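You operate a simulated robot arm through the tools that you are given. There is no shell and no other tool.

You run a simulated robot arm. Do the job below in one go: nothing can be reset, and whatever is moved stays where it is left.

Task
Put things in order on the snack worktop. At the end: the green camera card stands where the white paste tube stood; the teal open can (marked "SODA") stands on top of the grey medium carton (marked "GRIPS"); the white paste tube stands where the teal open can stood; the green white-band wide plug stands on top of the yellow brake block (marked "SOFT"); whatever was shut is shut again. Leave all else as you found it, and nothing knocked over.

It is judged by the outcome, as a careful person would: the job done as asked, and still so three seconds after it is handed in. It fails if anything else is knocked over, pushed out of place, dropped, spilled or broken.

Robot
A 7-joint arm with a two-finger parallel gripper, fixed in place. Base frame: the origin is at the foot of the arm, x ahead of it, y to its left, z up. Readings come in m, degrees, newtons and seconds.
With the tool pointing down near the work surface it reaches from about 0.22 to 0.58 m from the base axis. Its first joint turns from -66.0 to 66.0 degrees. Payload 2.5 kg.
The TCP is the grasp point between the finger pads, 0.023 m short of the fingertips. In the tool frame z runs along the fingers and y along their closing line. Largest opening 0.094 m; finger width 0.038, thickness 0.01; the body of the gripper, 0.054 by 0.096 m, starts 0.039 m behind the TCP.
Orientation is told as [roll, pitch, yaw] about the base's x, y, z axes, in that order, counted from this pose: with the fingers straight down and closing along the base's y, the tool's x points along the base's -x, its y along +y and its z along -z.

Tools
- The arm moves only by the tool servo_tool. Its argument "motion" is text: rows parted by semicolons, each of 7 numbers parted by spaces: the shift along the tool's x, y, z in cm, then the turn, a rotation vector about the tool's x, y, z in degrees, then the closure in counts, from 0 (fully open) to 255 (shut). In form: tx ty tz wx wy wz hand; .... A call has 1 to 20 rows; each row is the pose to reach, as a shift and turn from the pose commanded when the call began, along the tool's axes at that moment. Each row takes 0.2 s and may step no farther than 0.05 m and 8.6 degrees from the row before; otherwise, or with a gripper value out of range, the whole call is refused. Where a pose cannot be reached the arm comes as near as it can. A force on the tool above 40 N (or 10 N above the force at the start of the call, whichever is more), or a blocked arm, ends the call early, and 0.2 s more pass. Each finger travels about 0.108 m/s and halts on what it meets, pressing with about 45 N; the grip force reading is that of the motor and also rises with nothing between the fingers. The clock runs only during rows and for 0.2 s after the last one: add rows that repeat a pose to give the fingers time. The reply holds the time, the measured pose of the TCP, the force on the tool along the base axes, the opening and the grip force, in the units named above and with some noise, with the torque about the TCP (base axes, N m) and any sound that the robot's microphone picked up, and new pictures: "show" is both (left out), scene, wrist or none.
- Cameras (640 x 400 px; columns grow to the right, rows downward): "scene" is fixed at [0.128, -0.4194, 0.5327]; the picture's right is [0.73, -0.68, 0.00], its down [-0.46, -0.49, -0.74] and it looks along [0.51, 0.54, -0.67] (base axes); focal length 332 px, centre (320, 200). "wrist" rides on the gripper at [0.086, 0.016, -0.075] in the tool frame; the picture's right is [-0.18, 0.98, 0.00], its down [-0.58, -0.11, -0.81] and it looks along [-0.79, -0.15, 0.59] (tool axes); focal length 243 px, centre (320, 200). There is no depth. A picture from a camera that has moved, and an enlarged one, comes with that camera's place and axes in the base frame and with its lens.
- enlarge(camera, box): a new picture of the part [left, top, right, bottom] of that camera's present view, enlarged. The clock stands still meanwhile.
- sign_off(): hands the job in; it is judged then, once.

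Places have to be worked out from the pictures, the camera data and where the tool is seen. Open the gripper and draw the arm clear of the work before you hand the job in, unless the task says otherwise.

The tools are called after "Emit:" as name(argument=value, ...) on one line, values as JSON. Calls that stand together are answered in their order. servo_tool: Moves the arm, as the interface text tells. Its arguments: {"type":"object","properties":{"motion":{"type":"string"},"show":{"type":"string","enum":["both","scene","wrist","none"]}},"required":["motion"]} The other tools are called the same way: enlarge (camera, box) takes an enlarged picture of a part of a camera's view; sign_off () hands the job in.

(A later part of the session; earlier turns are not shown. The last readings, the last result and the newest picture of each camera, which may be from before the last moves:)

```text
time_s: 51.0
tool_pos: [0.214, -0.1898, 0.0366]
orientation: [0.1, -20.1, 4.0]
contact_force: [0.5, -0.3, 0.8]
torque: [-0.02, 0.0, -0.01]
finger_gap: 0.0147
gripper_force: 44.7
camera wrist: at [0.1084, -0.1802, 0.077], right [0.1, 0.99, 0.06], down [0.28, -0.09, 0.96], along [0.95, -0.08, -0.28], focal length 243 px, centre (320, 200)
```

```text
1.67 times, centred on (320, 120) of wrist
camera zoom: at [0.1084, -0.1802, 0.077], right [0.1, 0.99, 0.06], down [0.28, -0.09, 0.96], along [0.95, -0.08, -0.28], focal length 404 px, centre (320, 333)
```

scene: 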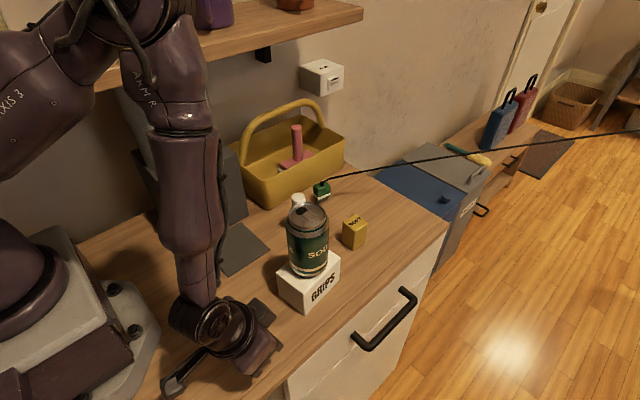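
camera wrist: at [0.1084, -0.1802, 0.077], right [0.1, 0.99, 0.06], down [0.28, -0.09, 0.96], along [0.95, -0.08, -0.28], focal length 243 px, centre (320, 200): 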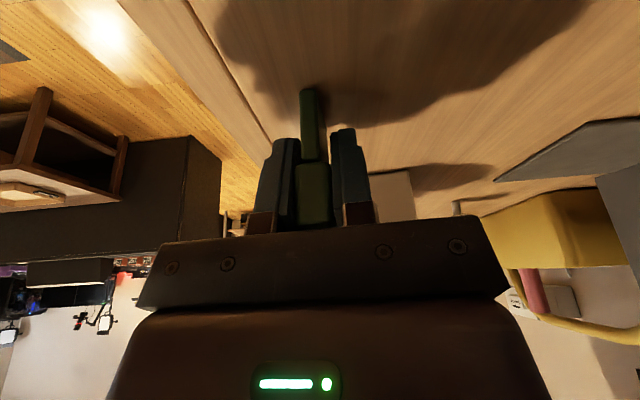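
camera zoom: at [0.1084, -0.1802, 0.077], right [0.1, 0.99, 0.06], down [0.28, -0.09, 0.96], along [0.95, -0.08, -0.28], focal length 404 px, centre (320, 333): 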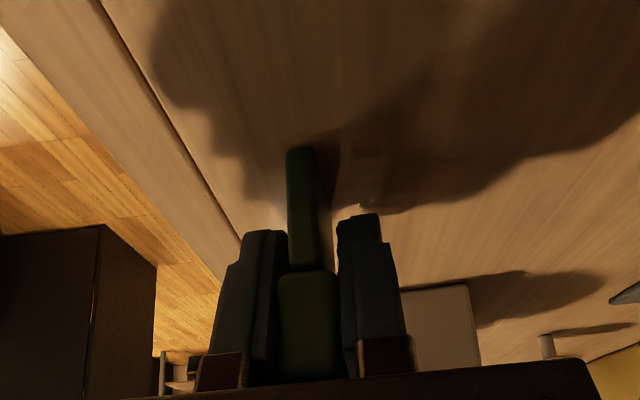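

The card is gripped at 14.7 mm. I'll lift straight up to about z=0.28.

Emit:
servo_tool(motion="-0.17 0 -0.47 0 0 0 236; -0.86 0 -2.35 0 0 0 236; -1.71 0 -4.7 0 0 0 236; -2.57 0 -7.05 0 0 0 236; -3.42 0 -9.4 0 0 0 236; -4.28 0 -11.75 0 0 0 236; -5.13 0 -14.1 0 0 0 236; -5.98 0 -16.4 0 0 0 236; -6.84 0 -18.8 0 0 0 236; -7.7 0 -21.15 0 0 0 236; -8.4 0 -23.1 0 0 0 236; -8.4 0 -23.1 0 0 0 236", show="both")

Emit:
enlarge(camera="wrist", box=[200, 0, 440, 240])

```text
time_s: 53.6
tool_pos: [0.2144, -0.191, 0.2819]
orientation: [0.1, -20.0, 3.9]
contact_force: [-0.6, 0.4, 0.5]
torque: [0.02, 0.0, 0.04]
finger_gap: 0.0148
gripper_force: 45.4
camera wrist: at [0.1091, -0.1804, 0.3231], right [0.11, 0.99, 0.06], down [0.28, -0.09, 0.96], along [0.95, -0.08, -0.28], focal length 243 px, centre (320, 200)
```

scene: 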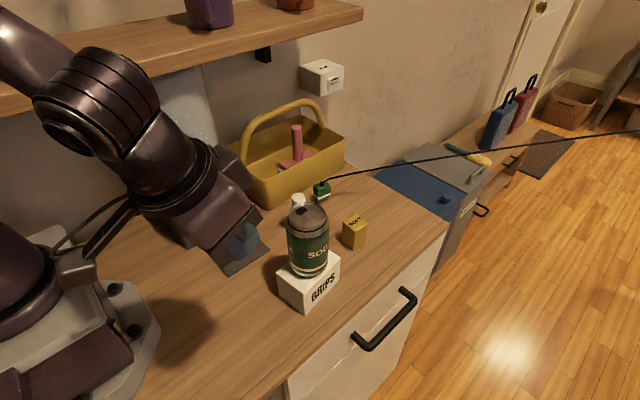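
wrist: 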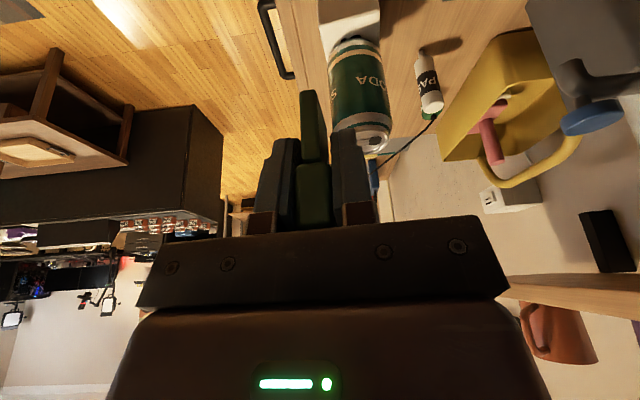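

```text
1.67 times, centred on (320, 120) of wrist
camera zoom: at [0.1091, -0.1804, 0.3231], right [0.11, 0.99, 0.06], down [0.28, -0.09, 0.96], along [0.95, -0.08, -0.28], focal length 404 px, centre (320, 333)
```

zoom: 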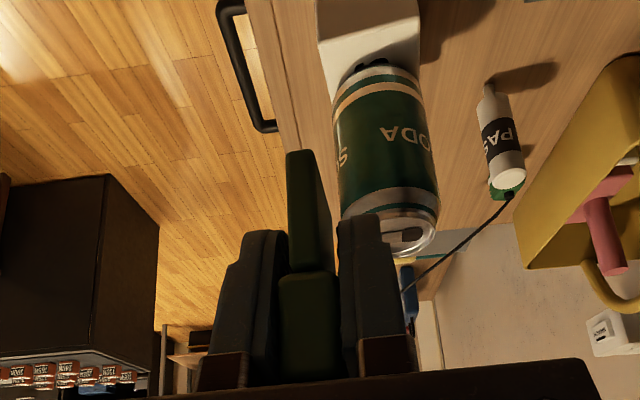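

The card is held firmly and vertical. I'll carry it over the can with its bottom at about 0.245 (can top about 0.19), to above the tube's old spot, turning yaw back to 0.

Emit:
servo_tool(motion="-1.4 0.13 0.5 0.05 0 0.14 236; -4.16 0.39 1.52 0.16 0 0.43 236; -6.94 0.66 2.53 0.26 0 0.72 236; -9.71 0.92 3.54 0.37 0 1.01 236; -12.5 1.18 4.55 0.47 0 1.3 236; -15.26 1.44 5.56 0.58 0 1.59 236; -18.04 1.7 6.57 0.68 0 1.88 236; -20.8 1.97 7.58 0.79 0 2.17 236; -23.6 2.23 8.59 0.89 0 2.46 236; -26.4 2.49 9.6 1.0 0 2.75 236; -29.1 2.75 10.6 1.1 0 3.03 236; -31.9 3.01 11.6 1.21 0 3.32 236; -34.7 3.28 12.63 1.31 0 3.6 236; -36.07 3.41 13.13 1.37 0 3.76 236; -36.07 3.41 13.13 1.37 0 3.76 236", show="both")

```text
time_s: 56.8
tool_pos: [0.595, -0.1293, 0.2819]
orientation: [0.0, -20.0, -0.1]
contact_force: [-1.2, -0.1, -0.3]
torque: [-0.03, 0.0, 0.01]
finger_gap: 0.0149
gripper_force: 44.8
camera wrist: at [0.4902, -0.1124, 0.3221], right [0.17, 0.98, 0.06], down [0.27, -0.11, 0.96], along [0.95, -0.15, -0.29], focal length 243 px, centre (320, 200)
```

scene: 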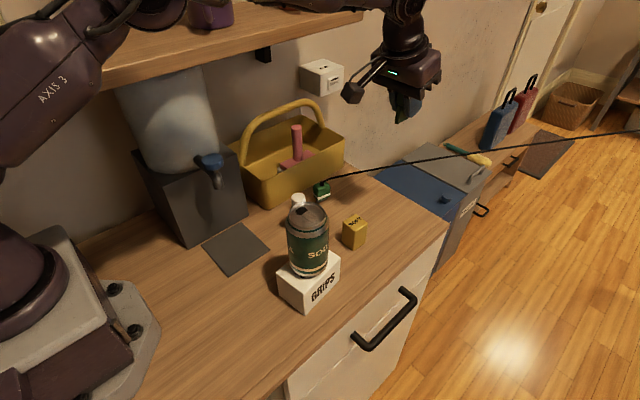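
wrist: 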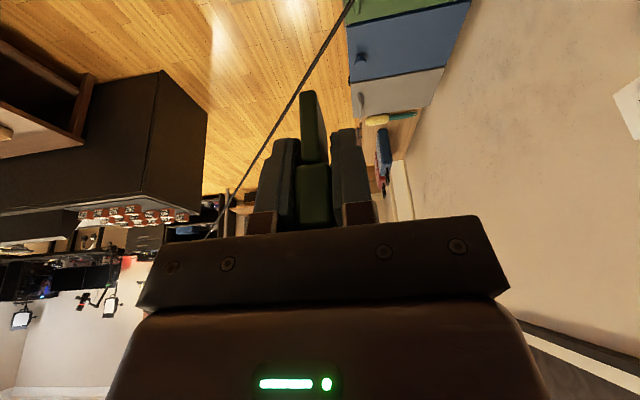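

The card is over its target. At final height the wrist camera would come close to the yellow block. So I'll first yaw the hand -25° to swing the camera toward +y, away from the block, then lower partway.

Emit:
servo_tool(motion="0 0 0 1.7 0 4.7 236; 0 0 0 3.42 0 9.4 236; 0 0 0 5.13 0 14.1 236; 0 0 0 6.84 0 18.8 236; 0 0 0 8.55 0 23.5 236; 0 0 0 8.55 0 23.5 236", show="none")

Emit:
servo_tool(motion="0.86 0 2.35 0 0 0 236; 1.71 0 4.7 0 0 0 236; 2.57 0 7.05 0 0 0 236; 3.42 0 9.4 0 0 0 236; 4.28 0 11.75 0 0 0 236; 5.13 0 14.1 0 0 0 236; 5.13 0 14.1 0 0 0 236", show="both")

Emit:
enlarge(camera="scene", box=[300, 90, 460, 260])

```text
time_s: 58.2
tool_pos: [0.596, -0.1305, 0.2817]
orientation: [0.1, -20.0, -25.1]
contact_force: [0.0, 0.0, -0.2]
torque: [0.02, 0.01, 0.02]
finger_gap: 0.0144
gripper_force: 44.6
```

```text
time_s: 59.8
tool_pos: [0.5957, -0.1308, 0.1334]
orientation: [0.0, -20.1, -25.0]
contact_force: [1.2, 0.2, 1.0]
torque: [0.02, -0.02, -0.02]
finger_gap: 0.0146
gripper_force: 45.2
camera wrist: at [0.507, -0.069, 0.1731], right [0.57, 0.82, 0.06], down [0.2, -0.21, 0.96], along [0.8, -0.54, -0.28], focal length 243 px, centre (320, 200)
```

scene: 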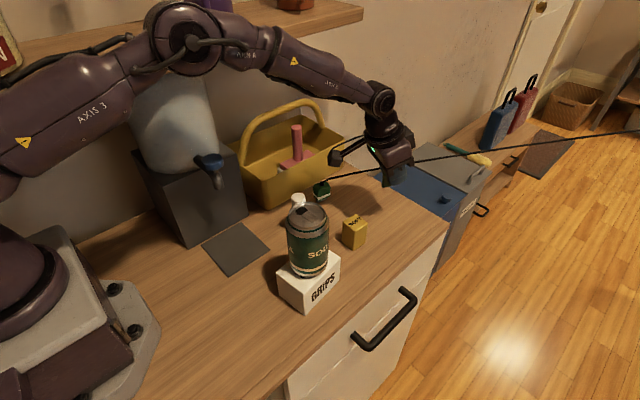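
wrist: 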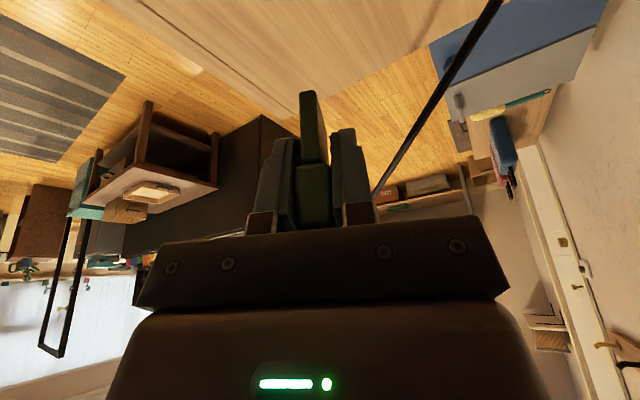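

```text
2.35 times, centred on (380, 175) of scene
camera zoom: at [0.128, -0.4194, 0.5327], right [0.73, -0.68, 0.0], down [-0.46, -0.49, -0.74], along [0.51, 0.54, -0.67], focal length 781 px, centre (179, 259)
```

zoom: 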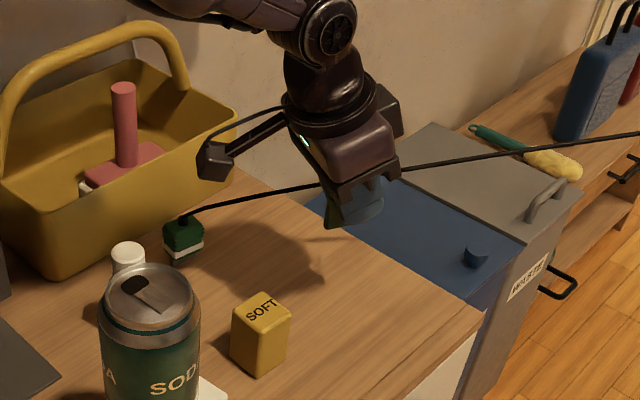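

The camera is well off the block, and the cord is beyond the hand. I'll continue down to about 1 cm above the table, then recheck.

Emit:
servo_tool(motion="0.68 0 1.88 0 0 0 236; 1.37 0 3.76 0 0 0 236; 2.05 0 5.64 0 0 0 236; 2.05 0 5.64 0 0 0 236", show="both")

Emit:
enlarge(camera="scene", box=[300, 110, 460, 260])

Emit:
enlarge(camera="wrist", box=[200, 0, 520, 240])

```text
time_s: 60.8
tool_pos: [0.5962, -0.1302, 0.0711]
orientation: [-0.1, -20.0, -25.1]
contact_force: [0.1, -0.6, 0.4]
torque: [0.0, 0.04, 0.0]
finger_gap: 0.0148
gripper_force: 45.1
camera wrist: at [0.5066, -0.0688, 0.1128], right [0.57, 0.82, 0.06], down [0.2, -0.21, 0.96], along [0.8, -0.54, -0.28], focal length 243 px, centre (320, 200)
```

scene: 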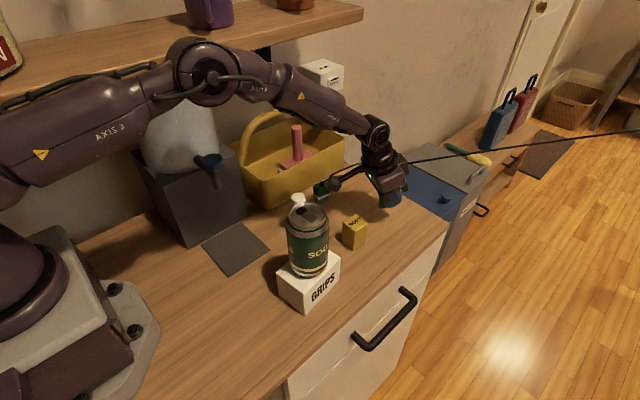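
wrist: 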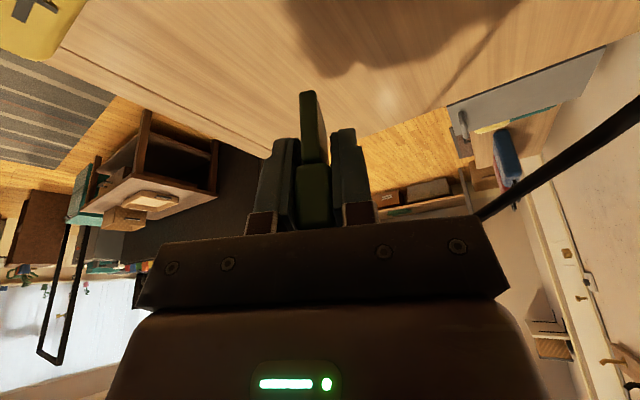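

```text
2.67 times, centred on (380, 185) of scene
camera zoom: at [0.128, -0.4194, 0.5327], right [0.73, -0.68, 0.0], down [-0.46, -0.49, -0.74], along [0.51, 0.54, -0.67], focal length 885 px, centre (160, 240)
```

zoom: 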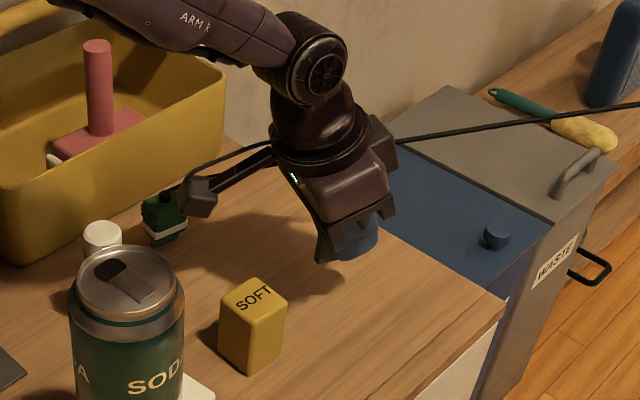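

```text
1.67 times, centred on (360, 120) of wrist
camera zoom: at [0.5066, -0.0688, 0.1128], right [0.57, 0.82, 0.06], down [0.2, -0.21, 0.96], along [0.8, -0.54, -0.28], focal length 404 px, centre (253, 333)
```

zoom: 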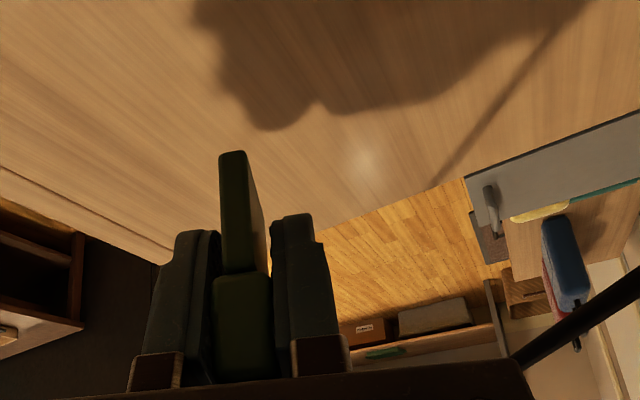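

The cord passes close beside the hand's +y side in the wrist view. I'll look closer before going lower.

Emit:
enlarge(camera="wrist", box=[440, 80, 640, 240])

Emit:
enlarge(camera="scene", box=[310, 120, 450, 220])

Emit:
enlarge(camera="scene", box=[390, 110, 640, 200])

```text
2.50 times, centred on (540, 160) of wrist
camera zoom: at [0.5066, -0.0688, 0.1128], right [0.57, 0.82, 0.06], down [0.2, -0.21, 0.96], along [0.8, -0.54, -0.28], focal length 606 px, centre (-230, 300)
```

zoom: 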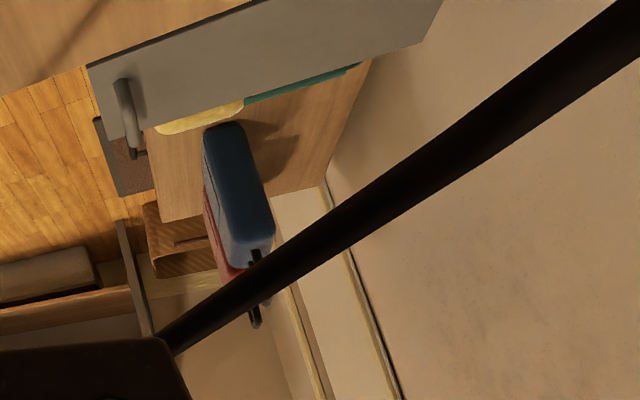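

```text
4.00 times, centred on (380, 170) of scene
camera zoom: at [0.128, -0.4194, 0.5327], right [0.73, -0.68, 0.0], down [-0.46, -0.49, -0.74], along [0.51, 0.54, -0.67], focal length 1327 px, centre (80, 320)
```

zoom: 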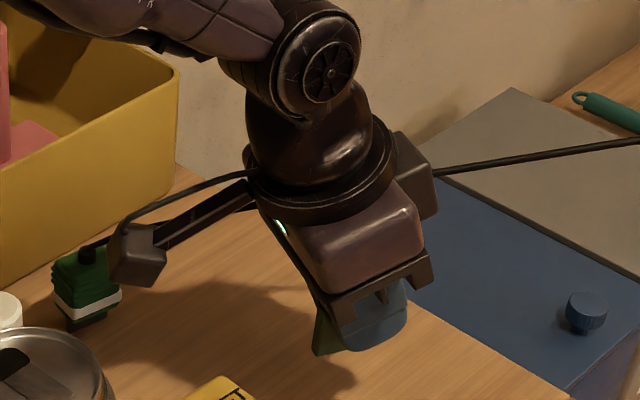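

```text
2.56 times, centred on (515, 155) of scene
camera zoom: at [0.128, -0.4194, 0.5327], right [0.73, -0.68, 0.0], down [-0.46, -0.49, -0.74], along [0.51, 0.54, -0.67], focal length 849 px, centre (-179, 315)
```

zoom: 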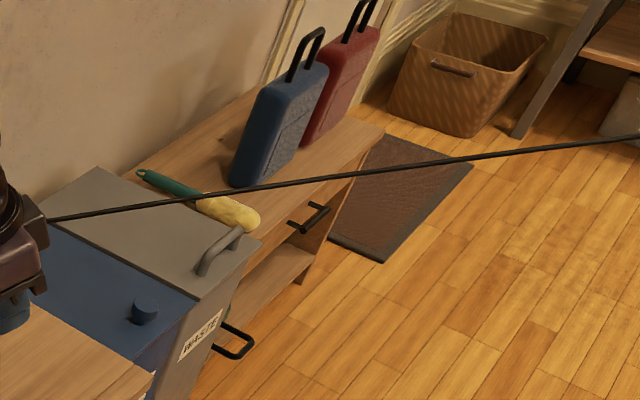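

The cord estimate leaves only about 1 cm beside the hand at this yaw. Yaw +40° would turn the hand's slim side to the cord and keep the camera off the block. I'll raise 8 cm and rotate there.

Emit:
servo_tool(motion="-0.9 0 -2.5 0 0 0 236; -1.8 0 -5 0 0 0 236; -2.74 0 -7.52 0 0 0 236; -2.74 0 -7.52 -2.6 0 -7.1 236; -2.74 0 -7.52 -5.1 0 -14.1 236; -2.74 0 -7.52 -7.7 0 -21.2 236; -2.74 0 -7.52 -10.3 0 -28.2 236; -2.74 0 -7.52 -12.8 0 -35.2 236; -2.74 0 -7.52 -15.4 0 -42.3 236; -2.74 0 -7.52 -17.9 0 -49.3 236; -2.74 0 -7.52 -20.5 0 -56.4 236; -2.74 0 -7.52 -22.2 0 -61.1 236; -2.74 0 -7.52 -22.2 0 -61.1 236", show="both")

Emit:
enlarge(camera="scene", box=[300, 90, 460, 260])

```text
time_s: 63.6
tool_pos: [0.5957, -0.1309, 0.1527]
orientation: [-0.1, -20.0, 40.1]
contact_force: [-0.3, 0.0, -0.7]
torque: [-0.01, 0.03, 0.0]
finger_gap: 0.0149
gripper_force: 44.5
camera wrist: at [0.5048, -0.185, 0.193], right [-0.5, 0.86, 0.06], down [0.28, 0.09, 0.96], along [0.82, 0.5, -0.28], focal length 243 px, centre (320, 200)
```

scene: 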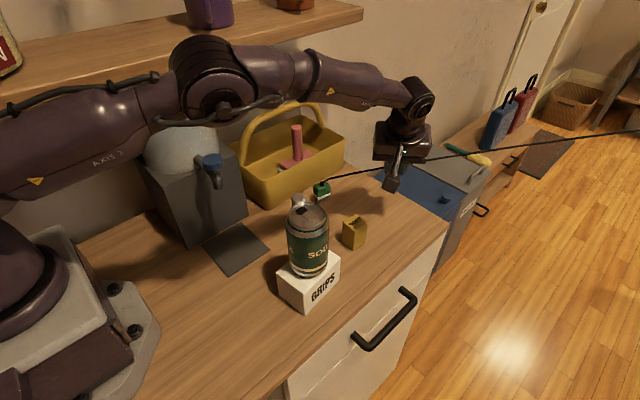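
wrist: 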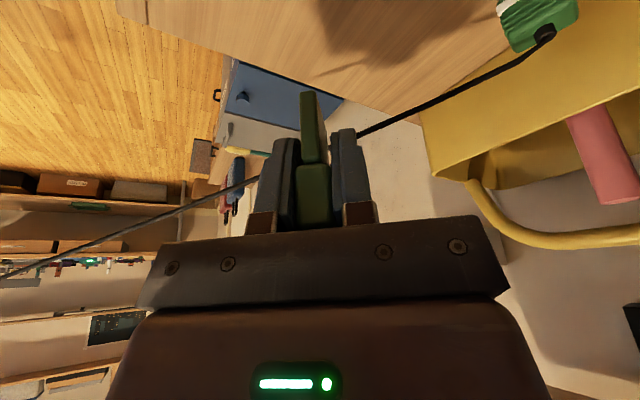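

```text
2.35 times, centred on (380, 175) of scene
camera zoom: at [0.128, -0.4194, 0.5327], right [0.73, -0.68, 0.0], down [-0.46, -0.49, -0.74], along [0.51, 0.54, -0.67], focal length 781 px, centre (179, 259)
```

zoom: 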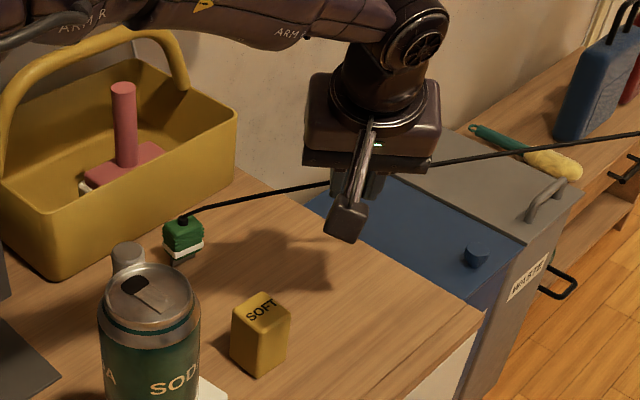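

The new view puts the cord at about 4.9 cm from the card axis at height around 0.10. At this yaw the hand clears it by at least 1.3 cm and the camera is off the block. I'll lower to z≈0.072 with a 3 mm shift away from the cord, then check.

Emit:
servo_tool(motion="0.34 0.04 -0.12 0 0 0 236; 1.02 0.04 1.76 0 0 0 236; 1.7 0.04 3.64 0 0 0 236; 2.4 0.04 5.5 0 0 0 236; 3.08 0.04 7.4 0 0 0 236; 3.08 0.04 7.4 0 0 0 236", show="both")

Emit:
enlarge(camera="scene", box=[300, 110, 460, 260])

Emit:
enlarge(camera="wrist", box=[180, 0, 500, 240])

```text
time_s: 65.0
tool_pos: [0.5934, -0.1321, 0.0721]
orientation: [-0.2, -20.1, 40.0]
contact_force: [0.1, -0.5, -0.7]
torque: [-0.04, -0.04, -0.01]
finger_gap: 0.0146
gripper_force: 45.0
camera wrist: at [0.5017, -0.1868, 0.1128], right [-0.5, 0.86, 0.06], down [0.28, 0.09, 0.96], along [0.82, 0.49, -0.28], focal length 243 px, centre (320, 200)
```

scene: 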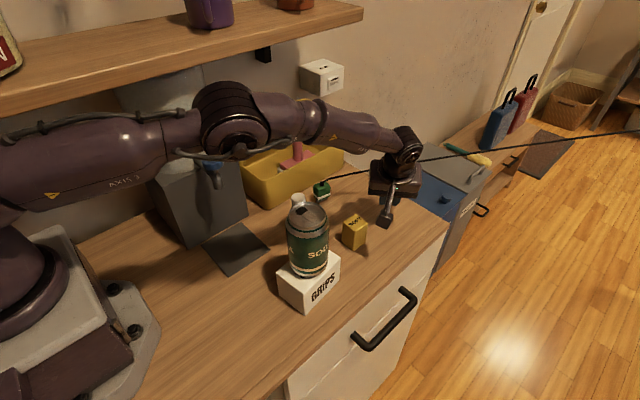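
wrist: 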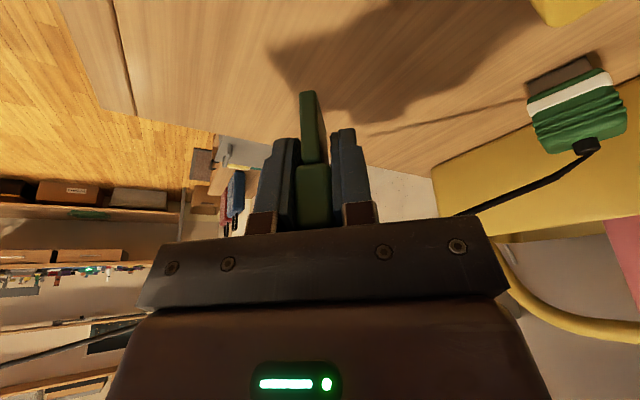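

```text
2.67 times, centred on (380, 185) of scene
camera zoom: at [0.128, -0.4194, 0.5327], right [0.73, -0.68, 0.0], down [-0.46, -0.49, -0.74], along [0.51, 0.54, -0.67], focal length 885 px, centre (160, 240)
```

zoom: 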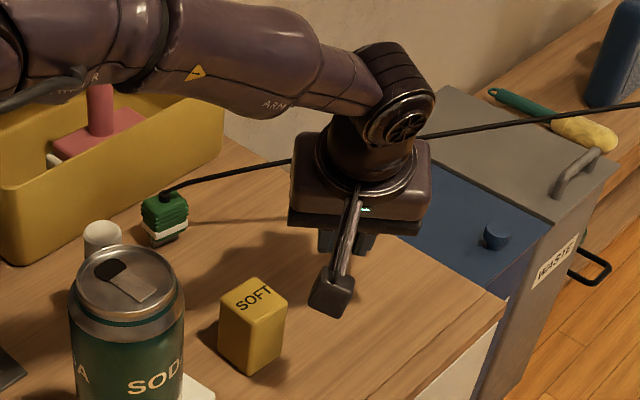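

```text
1.67 times, centred on (340, 120) of wrist
camera zoom: at [0.5017, -0.1868, 0.1128], right [-0.5, 0.86, 0.06], down [0.28, 0.09, 0.96], along [0.82, 0.49, -0.28], focal length 404 px, centre (287, 333)
```

zoom: 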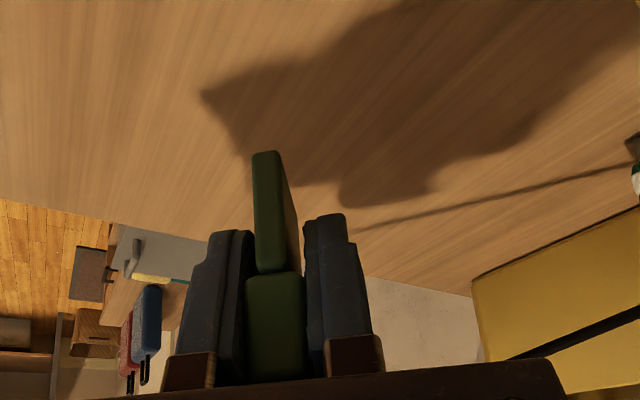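

The cord and plug are undisturbed, and the camera is clear of the block. I'll lower 3 cm more.

Emit:
servo_tool(motion="0.34 0 0.94 0 0 0 236; 0.68 0 1.88 0 0 0 236; 0.96 0 2.63 0 0 0 236; 0.96 0 2.63 0 0 0 236", show="both")

Emit:
enlarge(camera="scene", box=[300, 110, 460, 260])

Emit:
enlarge(camera="wrist", box=[180, 0, 500, 240])

```text
time_s: 66.0
tool_pos: [0.5925, -0.132, 0.0445]
orientation: [0.0, -20.0, 39.9]
contact_force: [0.1, 0.4, 0.1]
torque: [-0.01, 0.0, -0.03]
finger_gap: 0.0145
gripper_force: 44.2
camera wrist: at [0.5014, -0.187, 0.0848], right [-0.5, 0.86, 0.06], down [0.28, 0.09, 0.96], along [0.82, 0.49, -0.28], focal length 243 px, centre (320, 200)
```

scene: 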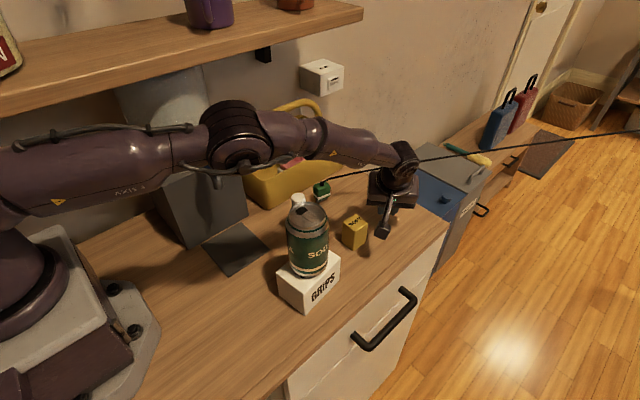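
wrist: 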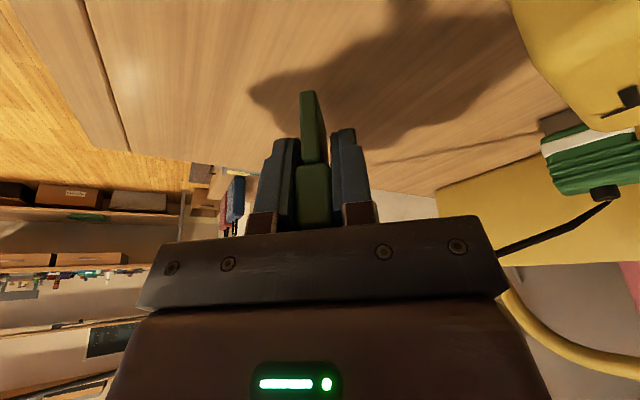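

```text
2.67 times, centred on (380, 185) of scene
camera zoom: at [0.128, -0.4194, 0.5327], right [0.73, -0.68, 0.0], down [-0.46, -0.49, -0.74], along [0.51, 0.54, -0.67], focal length 885 px, centre (160, 240)
```

zoom: 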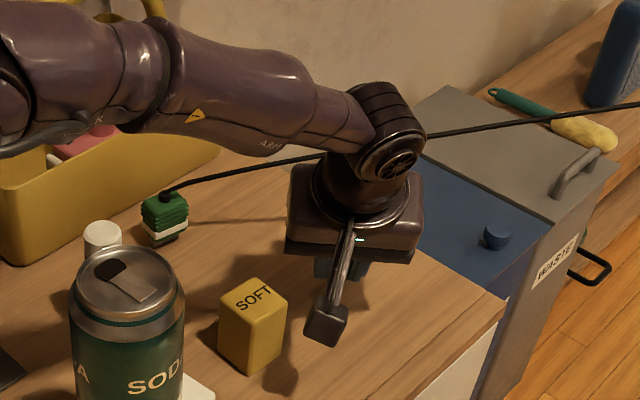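

```text
1.67 times, centred on (340, 120) of wrist
camera zoom: at [0.5014, -0.187, 0.0848], right [-0.5, 0.86, 0.06], down [0.28, 0.09, 0.96], along [0.82, 0.49, -0.28], focal length 404 px, centre (287, 333)
```

zoom: 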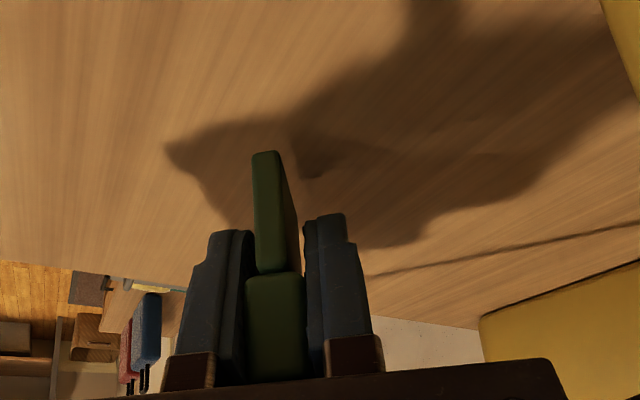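

About 8 mm remain. I'll step down gently and watch the force.

Emit:
servo_tool(motion="0.07 0 0.19 0 0 0 236; 0.14 0 0.38 0 0 0 236; 0.2 0 0.56 0 0 0 236; 0.2 0 0.56 0 0 0 236", show="none")

```text
time_s: 67.0
tool_pos: [0.5924, -0.1318, 0.0379]
orientation: [0.0, -20.0, 40.0]
contact_force: [0.3, -0.2, -0.2]
torque: [-0.01, -0.01, -0.01]
finger_gap: 0.0147
gripper_force: 45.1
```

Emit:
servo_tool(motion="0.034 0 0.094 0 0 0 236; 0.034 0 0.094 0 0 0 236", show="none")

```text
time_s: 67.6
tool_pos: [0.5935, -0.1317, 0.0383]
orientation: [0.1, -20.0, 39.9]
contact_force: [-0.1, -0.6, 0.4]
torque: [0.0, -0.01, 0.04]
finger_gap: 0.015
gripper_force: 45.3
```

Emit:
servo_tool(motion="0.034 0 0.094 0 0 0 236; 0.034 0 0.094 0 0 0 236", show="none")

```text
time_s: 68.2
tool_pos: [0.5922, -0.1317, 0.0369]
orientation: [-0.1, -19.9, 40.0]
contact_force: [0.0, -0.1, 1.2]
torque: [-0.01, 0.01, 0.03]
finger_gap: 0.0148
gripper_force: 45.3
```

Emit:
servo_tool(motion="0.017 0 0.047 0 0 0 236; 0.017 0 0.047 0 0 0 236", show="none")

```text
time_s: 68.8
tool_pos: [0.5919, -0.1336, 0.0355]
orientation: [0.0, -20.0, 40.1]
contact_force: [0.1, -0.3, 1.4]
torque: [-0.01, 0.03, 0.01]
finger_gap: 0.0147
gripper_force: 45.3
```

Emit:
servo_tool(motion="0.017 0 0.047 0 0 0 236; 0.017 0 0.047 0 0 0 236", show="none")

```text
time_s: 69.4
tool_pos: [0.5934, -0.133, 0.0363]
orientation: [-0.1, -20.0, 40.1]
contact_force: [-1.1, 0.4, 5.0]
torque: [-0.05, 0.06, 0.02]
finger_gap: 0.0146
gripper_force: 45.7
```

The card is touching at 5 N. I'll release it slowly.

Emit:
servo_tool(motion="0 0 0 0 0 0 224; 0 0 0 0 0 0 216; 0 0 0 0 0 0 211; 0 0 0 0 0 0 206; 0 0 0 0 0 0 200; 0 0 0 0 0 0 185; 0 0 0 0 0 0 165; 0 0 0 0 0 0 140; 0 0 0 0 0 0 140", show="both")

Emit:
enlarge(camera="wrist", box=[180, 0, 500, 240])

```text
time_s: 71.4
tool_pos: [0.5934, -0.1318, 0.0349]
orientation: [0.0, -19.9, 40.0]
contact_force: [-0.1, 0.0, -0.5]
torque: [0.0, -0.03, 0.0]
finger_gap: 0.0424
gripper_force: 0.0
camera wrist: at [0.5018, -0.1869, 0.0759], right [-0.5, 0.86, 0.06], down [0.28, 0.09, 0.96], along [0.82, 0.49, -0.28], focal length 243 px, centre (320, 200)
```

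scene: 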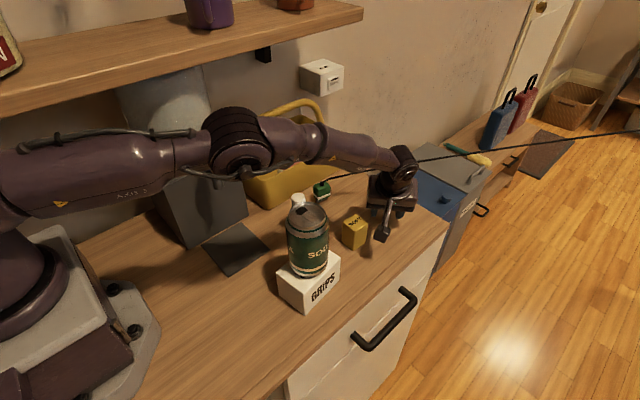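
wrist: 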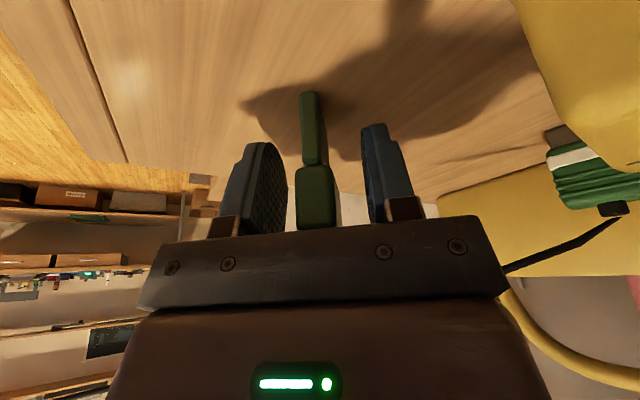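

```text
1.67 times, centred on (340, 120) of wrist
camera zoom: at [0.5018, -0.1869, 0.0759], right [-0.5, 0.86, 0.06], down [0.28, 0.09, 0.96], along [0.82, 0.49, -0.28], focal length 404 px, centre (287, 333)
```

zoom: 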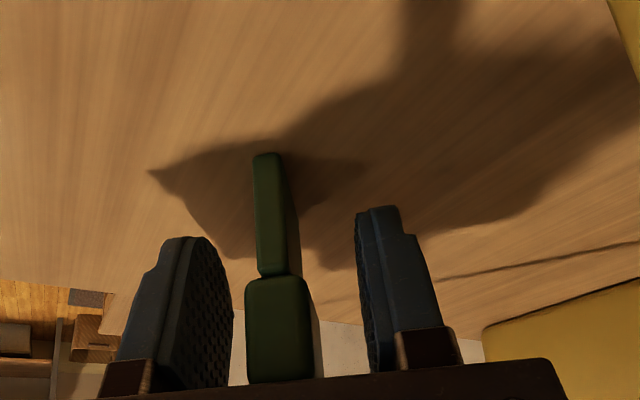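

The card stands on its own, so I'll retreat straight up.

Emit:
servo_tool(motion="-0.34 0 -0.94 0 0 0 140; -1.03 0 -2.82 0 0 0 140; -1.88 0 -5.17 0 0 0 140; -2.74 0 -7.52 0 0 0 140; -3.6 0 -9.9 0 0 0 140; -4.45 0 -12.2 0 0 0 140; -5.3 0 -14.6 0 0 0 140; -6.16 0 -16.9 0 0 0 140; -6.16 0 -16.9 0 0 0 140", show="both")

Emit:
enlarge(camera="scene", box=[290, 130, 450, 260])

```text
time_s: 73.4
tool_pos: [0.5929, -0.1321, 0.2152]
orientation: [0.0, -20.0, 39.9]
contact_force: [0.6, 0.2, 0.0]
torque: [-0.03, -0.01, 0.02]
finger_gap: 0.0424
gripper_force: 0.0
camera wrist: at [0.5016, -0.1872, 0.2566], right [-0.5, 0.86, 0.06], down [0.28, 0.09, 0.96], along [0.82, 0.49, -0.29], focal length 243 px, centre (320, 200)
```

scene: 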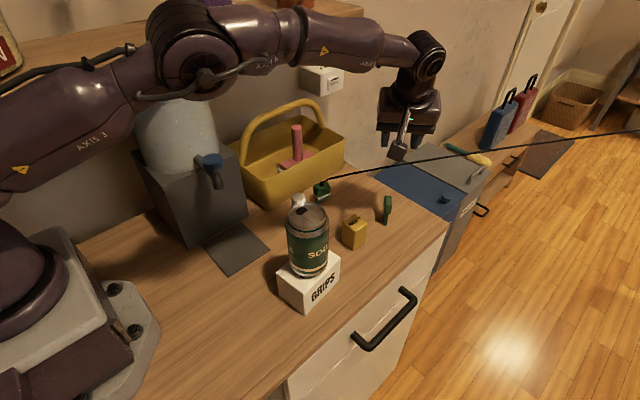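
wrist: 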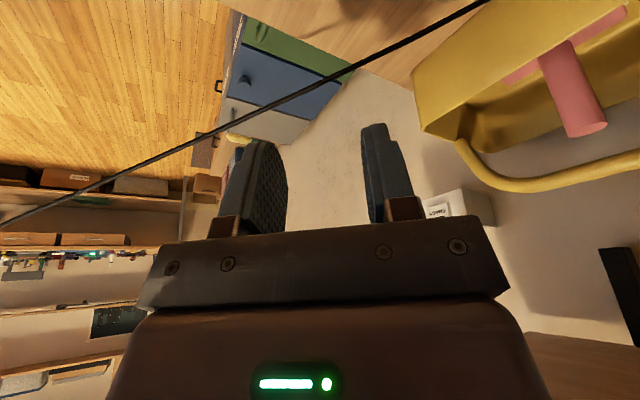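

```text
3.08 times, centred on (370, 195) of scene
camera zoom: at [0.128, -0.4194, 0.5327], right [0.73, -0.68, 0.0], down [-0.46, -0.49, -0.74], along [0.51, 0.54, -0.67], focal length 1021 px, centre (166, 215)
```

zoom: 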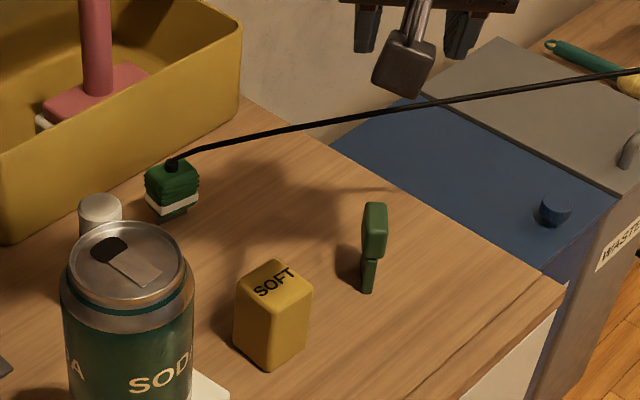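

The card stands upright where the tube was. Next is the plug, which I need to see better first. I'll level the tool and move to above and behind it at z≈0.25 with yaw 0.

Emit:
servo_tool(motion="-0.67 2.23 -0.38 0 3.3 0 140; -1.35 4.47 -0.75 0 6.7 0 140; -2.02 6.7 -1.13 0 10 0 140; -2.7 8.9 -1.5 0 13.3 0 100; -3.37 11.2 -1.9 0 16.7 0 60; -4.04 13.4 -2.26 0 20 0 60; -4.04 13.4 -2.26 0 20 0 60", show="none")

Emit:
servo_tool(motion="0 0 0 0 0 7 60; 0 0 0 0 0 14 60; 0 0 0 0 0 21 60; 0 0 0 0 0 28 60; 0 0 0 0 0 35 60; 0 0 0 0 0 40 60; 0 0 0 0 0 40 60", show="both")

Emit:
enlarge(camera="wrist", box=[240, 0, 440, 125])

Emit:
enlarge(camera="scene", box=[280, 150, 400, 250])

```text
time_s: 75.0
tool_pos: [0.5293, -0.0092, 0.2495]
orientation: [0.0, 0.1, 39.9]
contact_force: [0.2, 0.7, 0.2]
torque: [0.01, 0.01, 0.03]
finger_gap: 0.0717
gripper_force: 0.0
```

```text
time_s: 76.6
tool_pos: [0.5302, -0.0103, 0.2495]
orientation: [0.0, 0.0, -0.1]
contact_force: [0.1, -0.3, 0.4]
torque: [0.0, -0.05, -0.01]
finger_gap: 0.072
gripper_force: 0.2
camera wrist: at [0.4449, 0.0081, 0.325], right [0.19, 0.98, 0.0], down [0.58, -0.11, 0.81], along [0.79, -0.15, -0.59], focal length 243 px, centre (320, 200)
```

scene: 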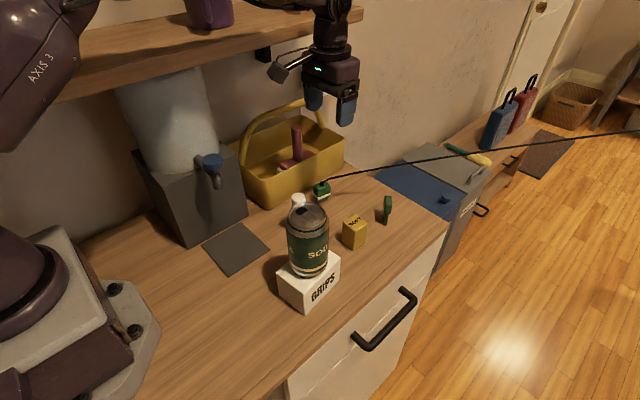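
wrist: 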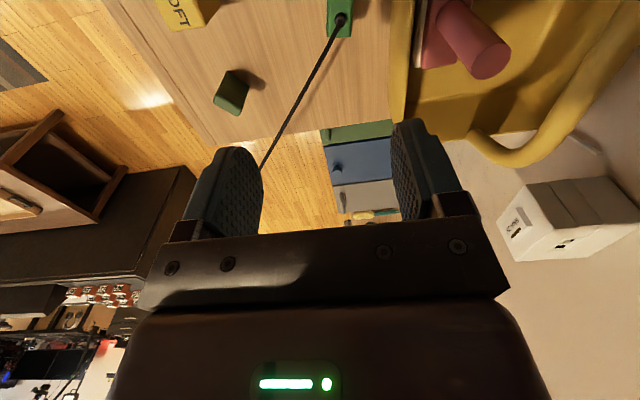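

```text
3.20 times, centred on (340, 62) of wrist
camera zoom: at [0.4449, 0.0081, 0.325], right [0.19, 0.98, 0.0], down [0.58, -0.11, 0.81], along [0.79, -0.15, -0.59], focal length 776 px, centre (256, 640)
```

zoom: 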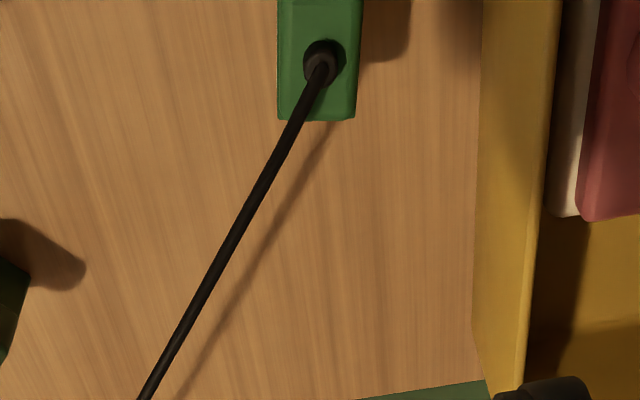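

```text
4.00 times, centred on (340, 200) of scene
camera zoom: at [0.128, -0.4194, 0.5327], right [0.73, -0.68, 0.0], down [-0.46, -0.49, -0.74], along [0.51, 0.54, -0.67], focal length 1327 px, centre (240, 200)
```

zoom: 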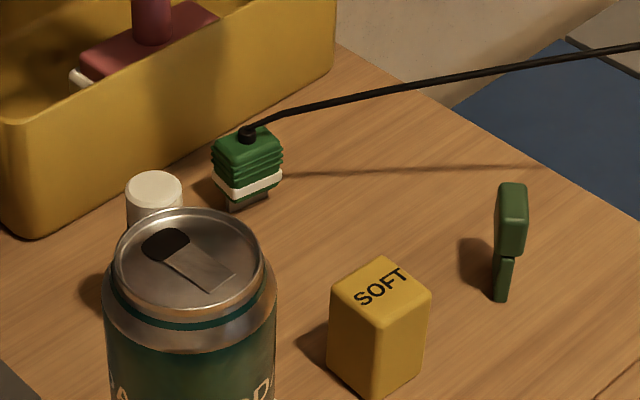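

Now I can see the plug well. Its top is about 29 × 25 mm at z≈0.04, centred near (0.533, 0.012) and yawed about -8°. The cord leaves its top toward (+x, -y) at 45°, rising, and the caddy wall is at y≈0.066. I'll grip along y with a 15° tilt, set slightly back so the finger edge stays off the cord, and first hover at z≈0.15.

Emit:
servo_tool(motion="0.1 0.7 2 0 -5 0 60; 0.2 1.4 4 0 -10 0 60; 0.3 2.2 6.5 0 -15 0 60; 0.3 2.2 9 0 -15 0 60; 0.3 2.2 10 0 -15 0 70; 0.3 2.2 10 0 -15 0 90", show="both")

Emit:
enlarge(camera="wrist", box=[220, 0, 460, 150])

Emit:
enlarge(camera="scene", box=[260, 110, 400, 230])

```text
time_s: 78.0
tool_pos: [0.5267, 0.0126, 0.1504]
orientation: [-0.1, -15.0, 0.1]
contact_force: [-0.3, 0.0, -0.1]
torque: [-0.02, -0.04, -0.01]
finger_gap: 0.0609
gripper_force: 0.1
camera wrist: at [0.4253, 0.0301, 0.1997], right [0.18, 0.98, 0.05], down [0.35, -0.11, 0.93], along [0.92, -0.15, -0.37], focal length 243 px, centre (320, 200)
```

scene: 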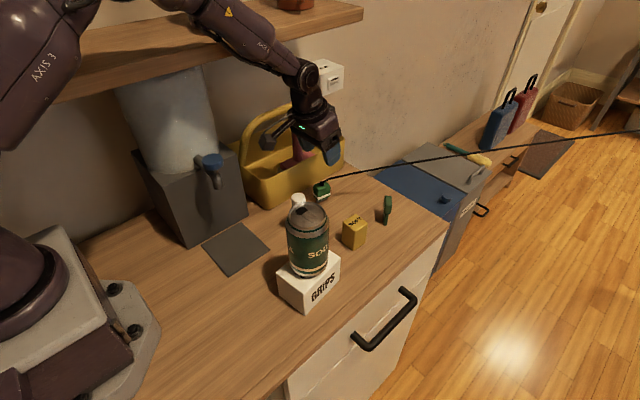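
wrist: 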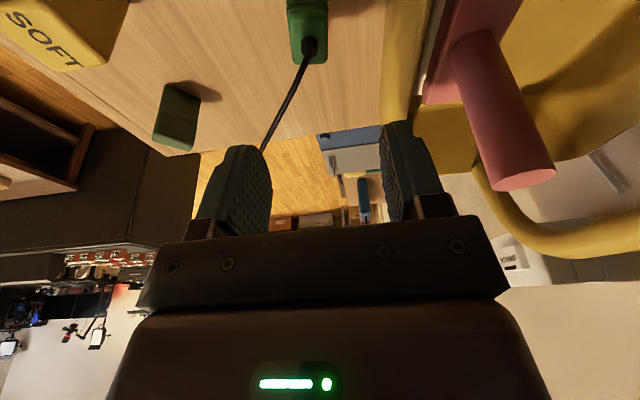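

```text
2.67 times, centred on (340, 75) of wrist
camera zoom: at [0.4253, 0.0301, 0.1997], right [0.18, 0.98, 0.05], down [0.35, -0.11, 0.93], along [0.92, -0.15, -0.37], focal length 647 px, centre (267, 533)
```

zoom: 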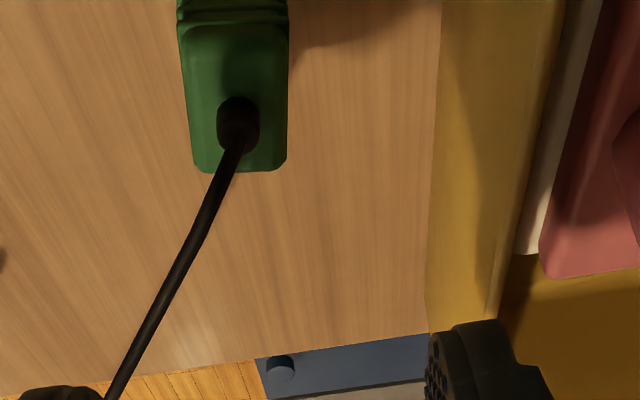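

```text
3.33 times, centred on (330, 170) of scene
camera zoom: at [0.128, -0.4194, 0.5327], right [0.73, -0.68, 0.0], down [-0.46, -0.49, -0.74], along [0.51, 0.54, -0.67], focal length 1106 px, centre (287, 300)
```

zoom: 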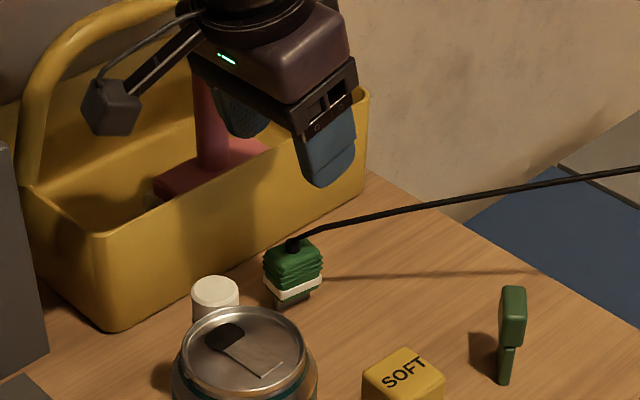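

The refined plug centre is (0.535, 0.011), with its cord passing ahead of where the fingers will be. I'll descend to just above the plug with a small alignment correction and check clearances to the caddy and cord.

Emit:
servo_tool(motion="0.2 -0.1 0.75 0.3 0 1 90; 0.6 -0.2 2.3 0.78 0 2.9 90; 1.1 -0.2 4.1 0.78 0 2.9 90; 1.55 -0.2 5.8 0.78 0 2.9 90; 1.95 -0.2 7.28 0.78 0 2.9 90; 1.95 -0.2 7.28 0.78 0 2.9 90", show="both")

Emit:
enlarge(camera="wrist", box=[200, 0, 460, 240])

Emit:
enlarge(camera="scene", box=[240, 110, 400, 230])

```text
time_s: 79.4
tool_pos: [0.5271, 0.011, 0.0747]
orientation: [0.0, -14.9, -3.0]
contact_force: [-1.0, -0.4, 0.4]
torque: [0.01, -0.03, -0.01]
finger_gap: 0.0609
gripper_force: 0.1
camera wrist: at [0.4261, 0.0334, 0.1243], right [0.23, 0.97, 0.05], down [0.35, -0.13, 0.93], along [0.91, -0.2, -0.37], focal length 243 px, centre (320, 200)
```

scene: 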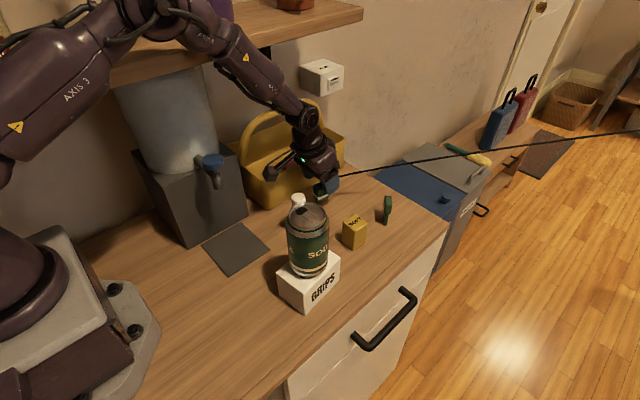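
wrist: 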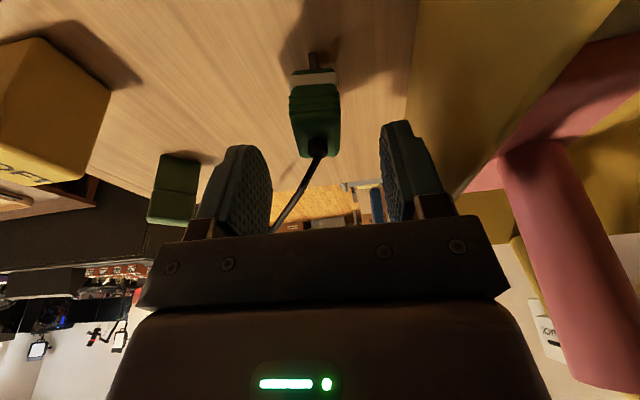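

```text
1.67 times, centred on (330, 120) of wrist
camera zoom: at [0.4261, 0.0334, 0.1243], right [0.23, 0.97, 0.05], down [0.35, -0.13, 0.93], along [0.91, -0.2, -0.37], focal length 404 px, centre (303, 333)
```

zoom: 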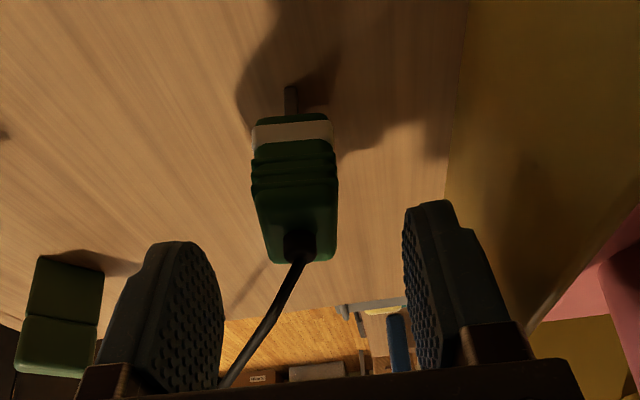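

```text
3.33 times, centred on (320, 170) of scene
camera zoom: at [0.128, -0.4194, 0.5327], right [0.73, -0.68, 0.0], down [-0.46, -0.49, -0.74], along [0.51, 0.54, -0.67], focal length 1106 px, centre (320, 300)
```

zoom: 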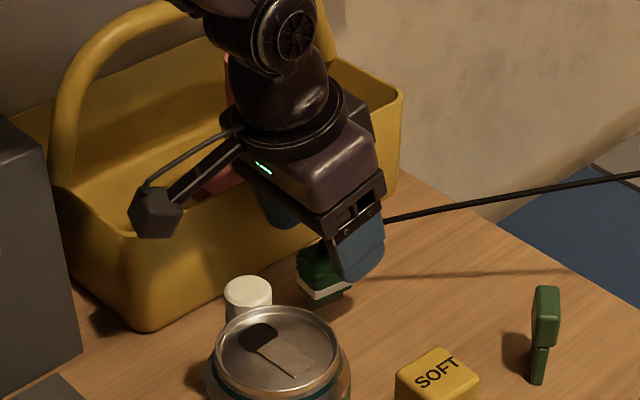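

The plug stands on a thin flat blade below its white band, so I must keep it exactly upright. It's centred between the fingers, and the cord passes ahead of the finger edges. I'll lower the last 4 cm.

Emit:
servo_tool(motion="0.4 0 1.45 0 0 0 90; 0.75 0 2.8 0 0 0 90; 1.08 0 4.03 0 0 0 90; 1.08 0 4.03 0 0 0 90", show="both")

Emit:
enlarge(camera="wrist", box=[200, 0, 460, 240])

Emit:
enlarge(camera="scene", box=[240, 110, 400, 230])

```text
time_s: 80.4
tool_pos: [0.5259, 0.0122, 0.0325]
orientation: [-0.1, -15.0, -3.0]
contact_force: [-0.1, -0.1, 0.0]
torque: [0.01, -0.01, 0.0]
finger_gap: 0.0605
gripper_force: 0.1
camera wrist: at [0.4265, 0.0336, 0.0825], right [0.23, 0.97, 0.05], down [0.35, -0.13, 0.93], along [0.91, -0.2, -0.37], focal length 243 px, centre (320, 200)
```

scene: 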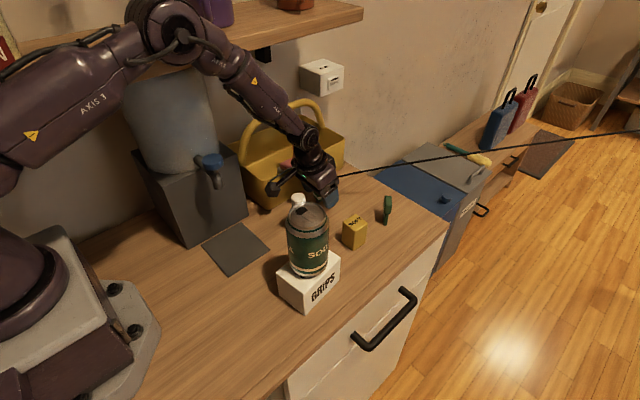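
wrist: 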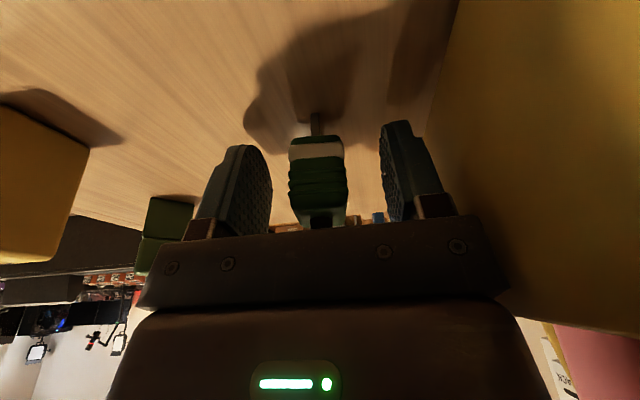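

```text
1.67 times, centred on (330, 120) of wrist
camera zoom: at [0.4265, 0.0336, 0.0825], right [0.23, 0.97, 0.05], down [0.35, -0.13, 0.93], along [0.91, -0.2, -0.37], focal length 404 px, centre (303, 333)
```

zoom: 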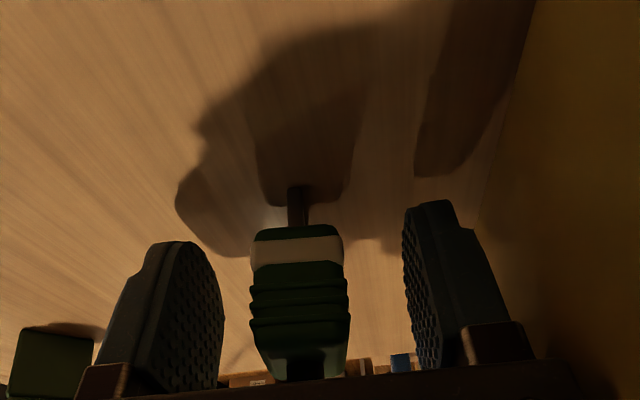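

```text
3.33 times, centred on (320, 170) of scene
camera zoom: at [0.128, -0.4194, 0.5327], right [0.73, -0.68, 0.0], down [-0.46, -0.49, -0.74], along [0.51, 0.54, -0.67], focal length 1106 px, centre (320, 300)
```

zoom: 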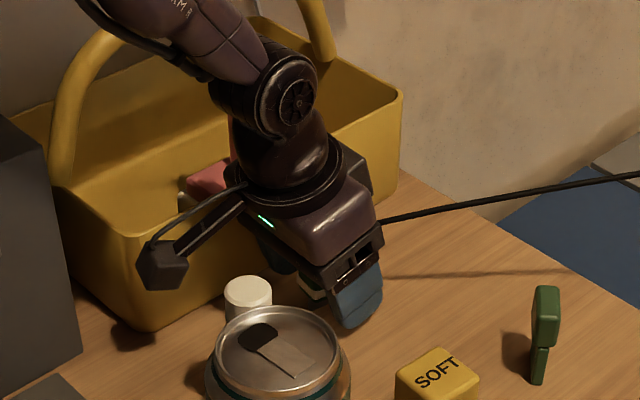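

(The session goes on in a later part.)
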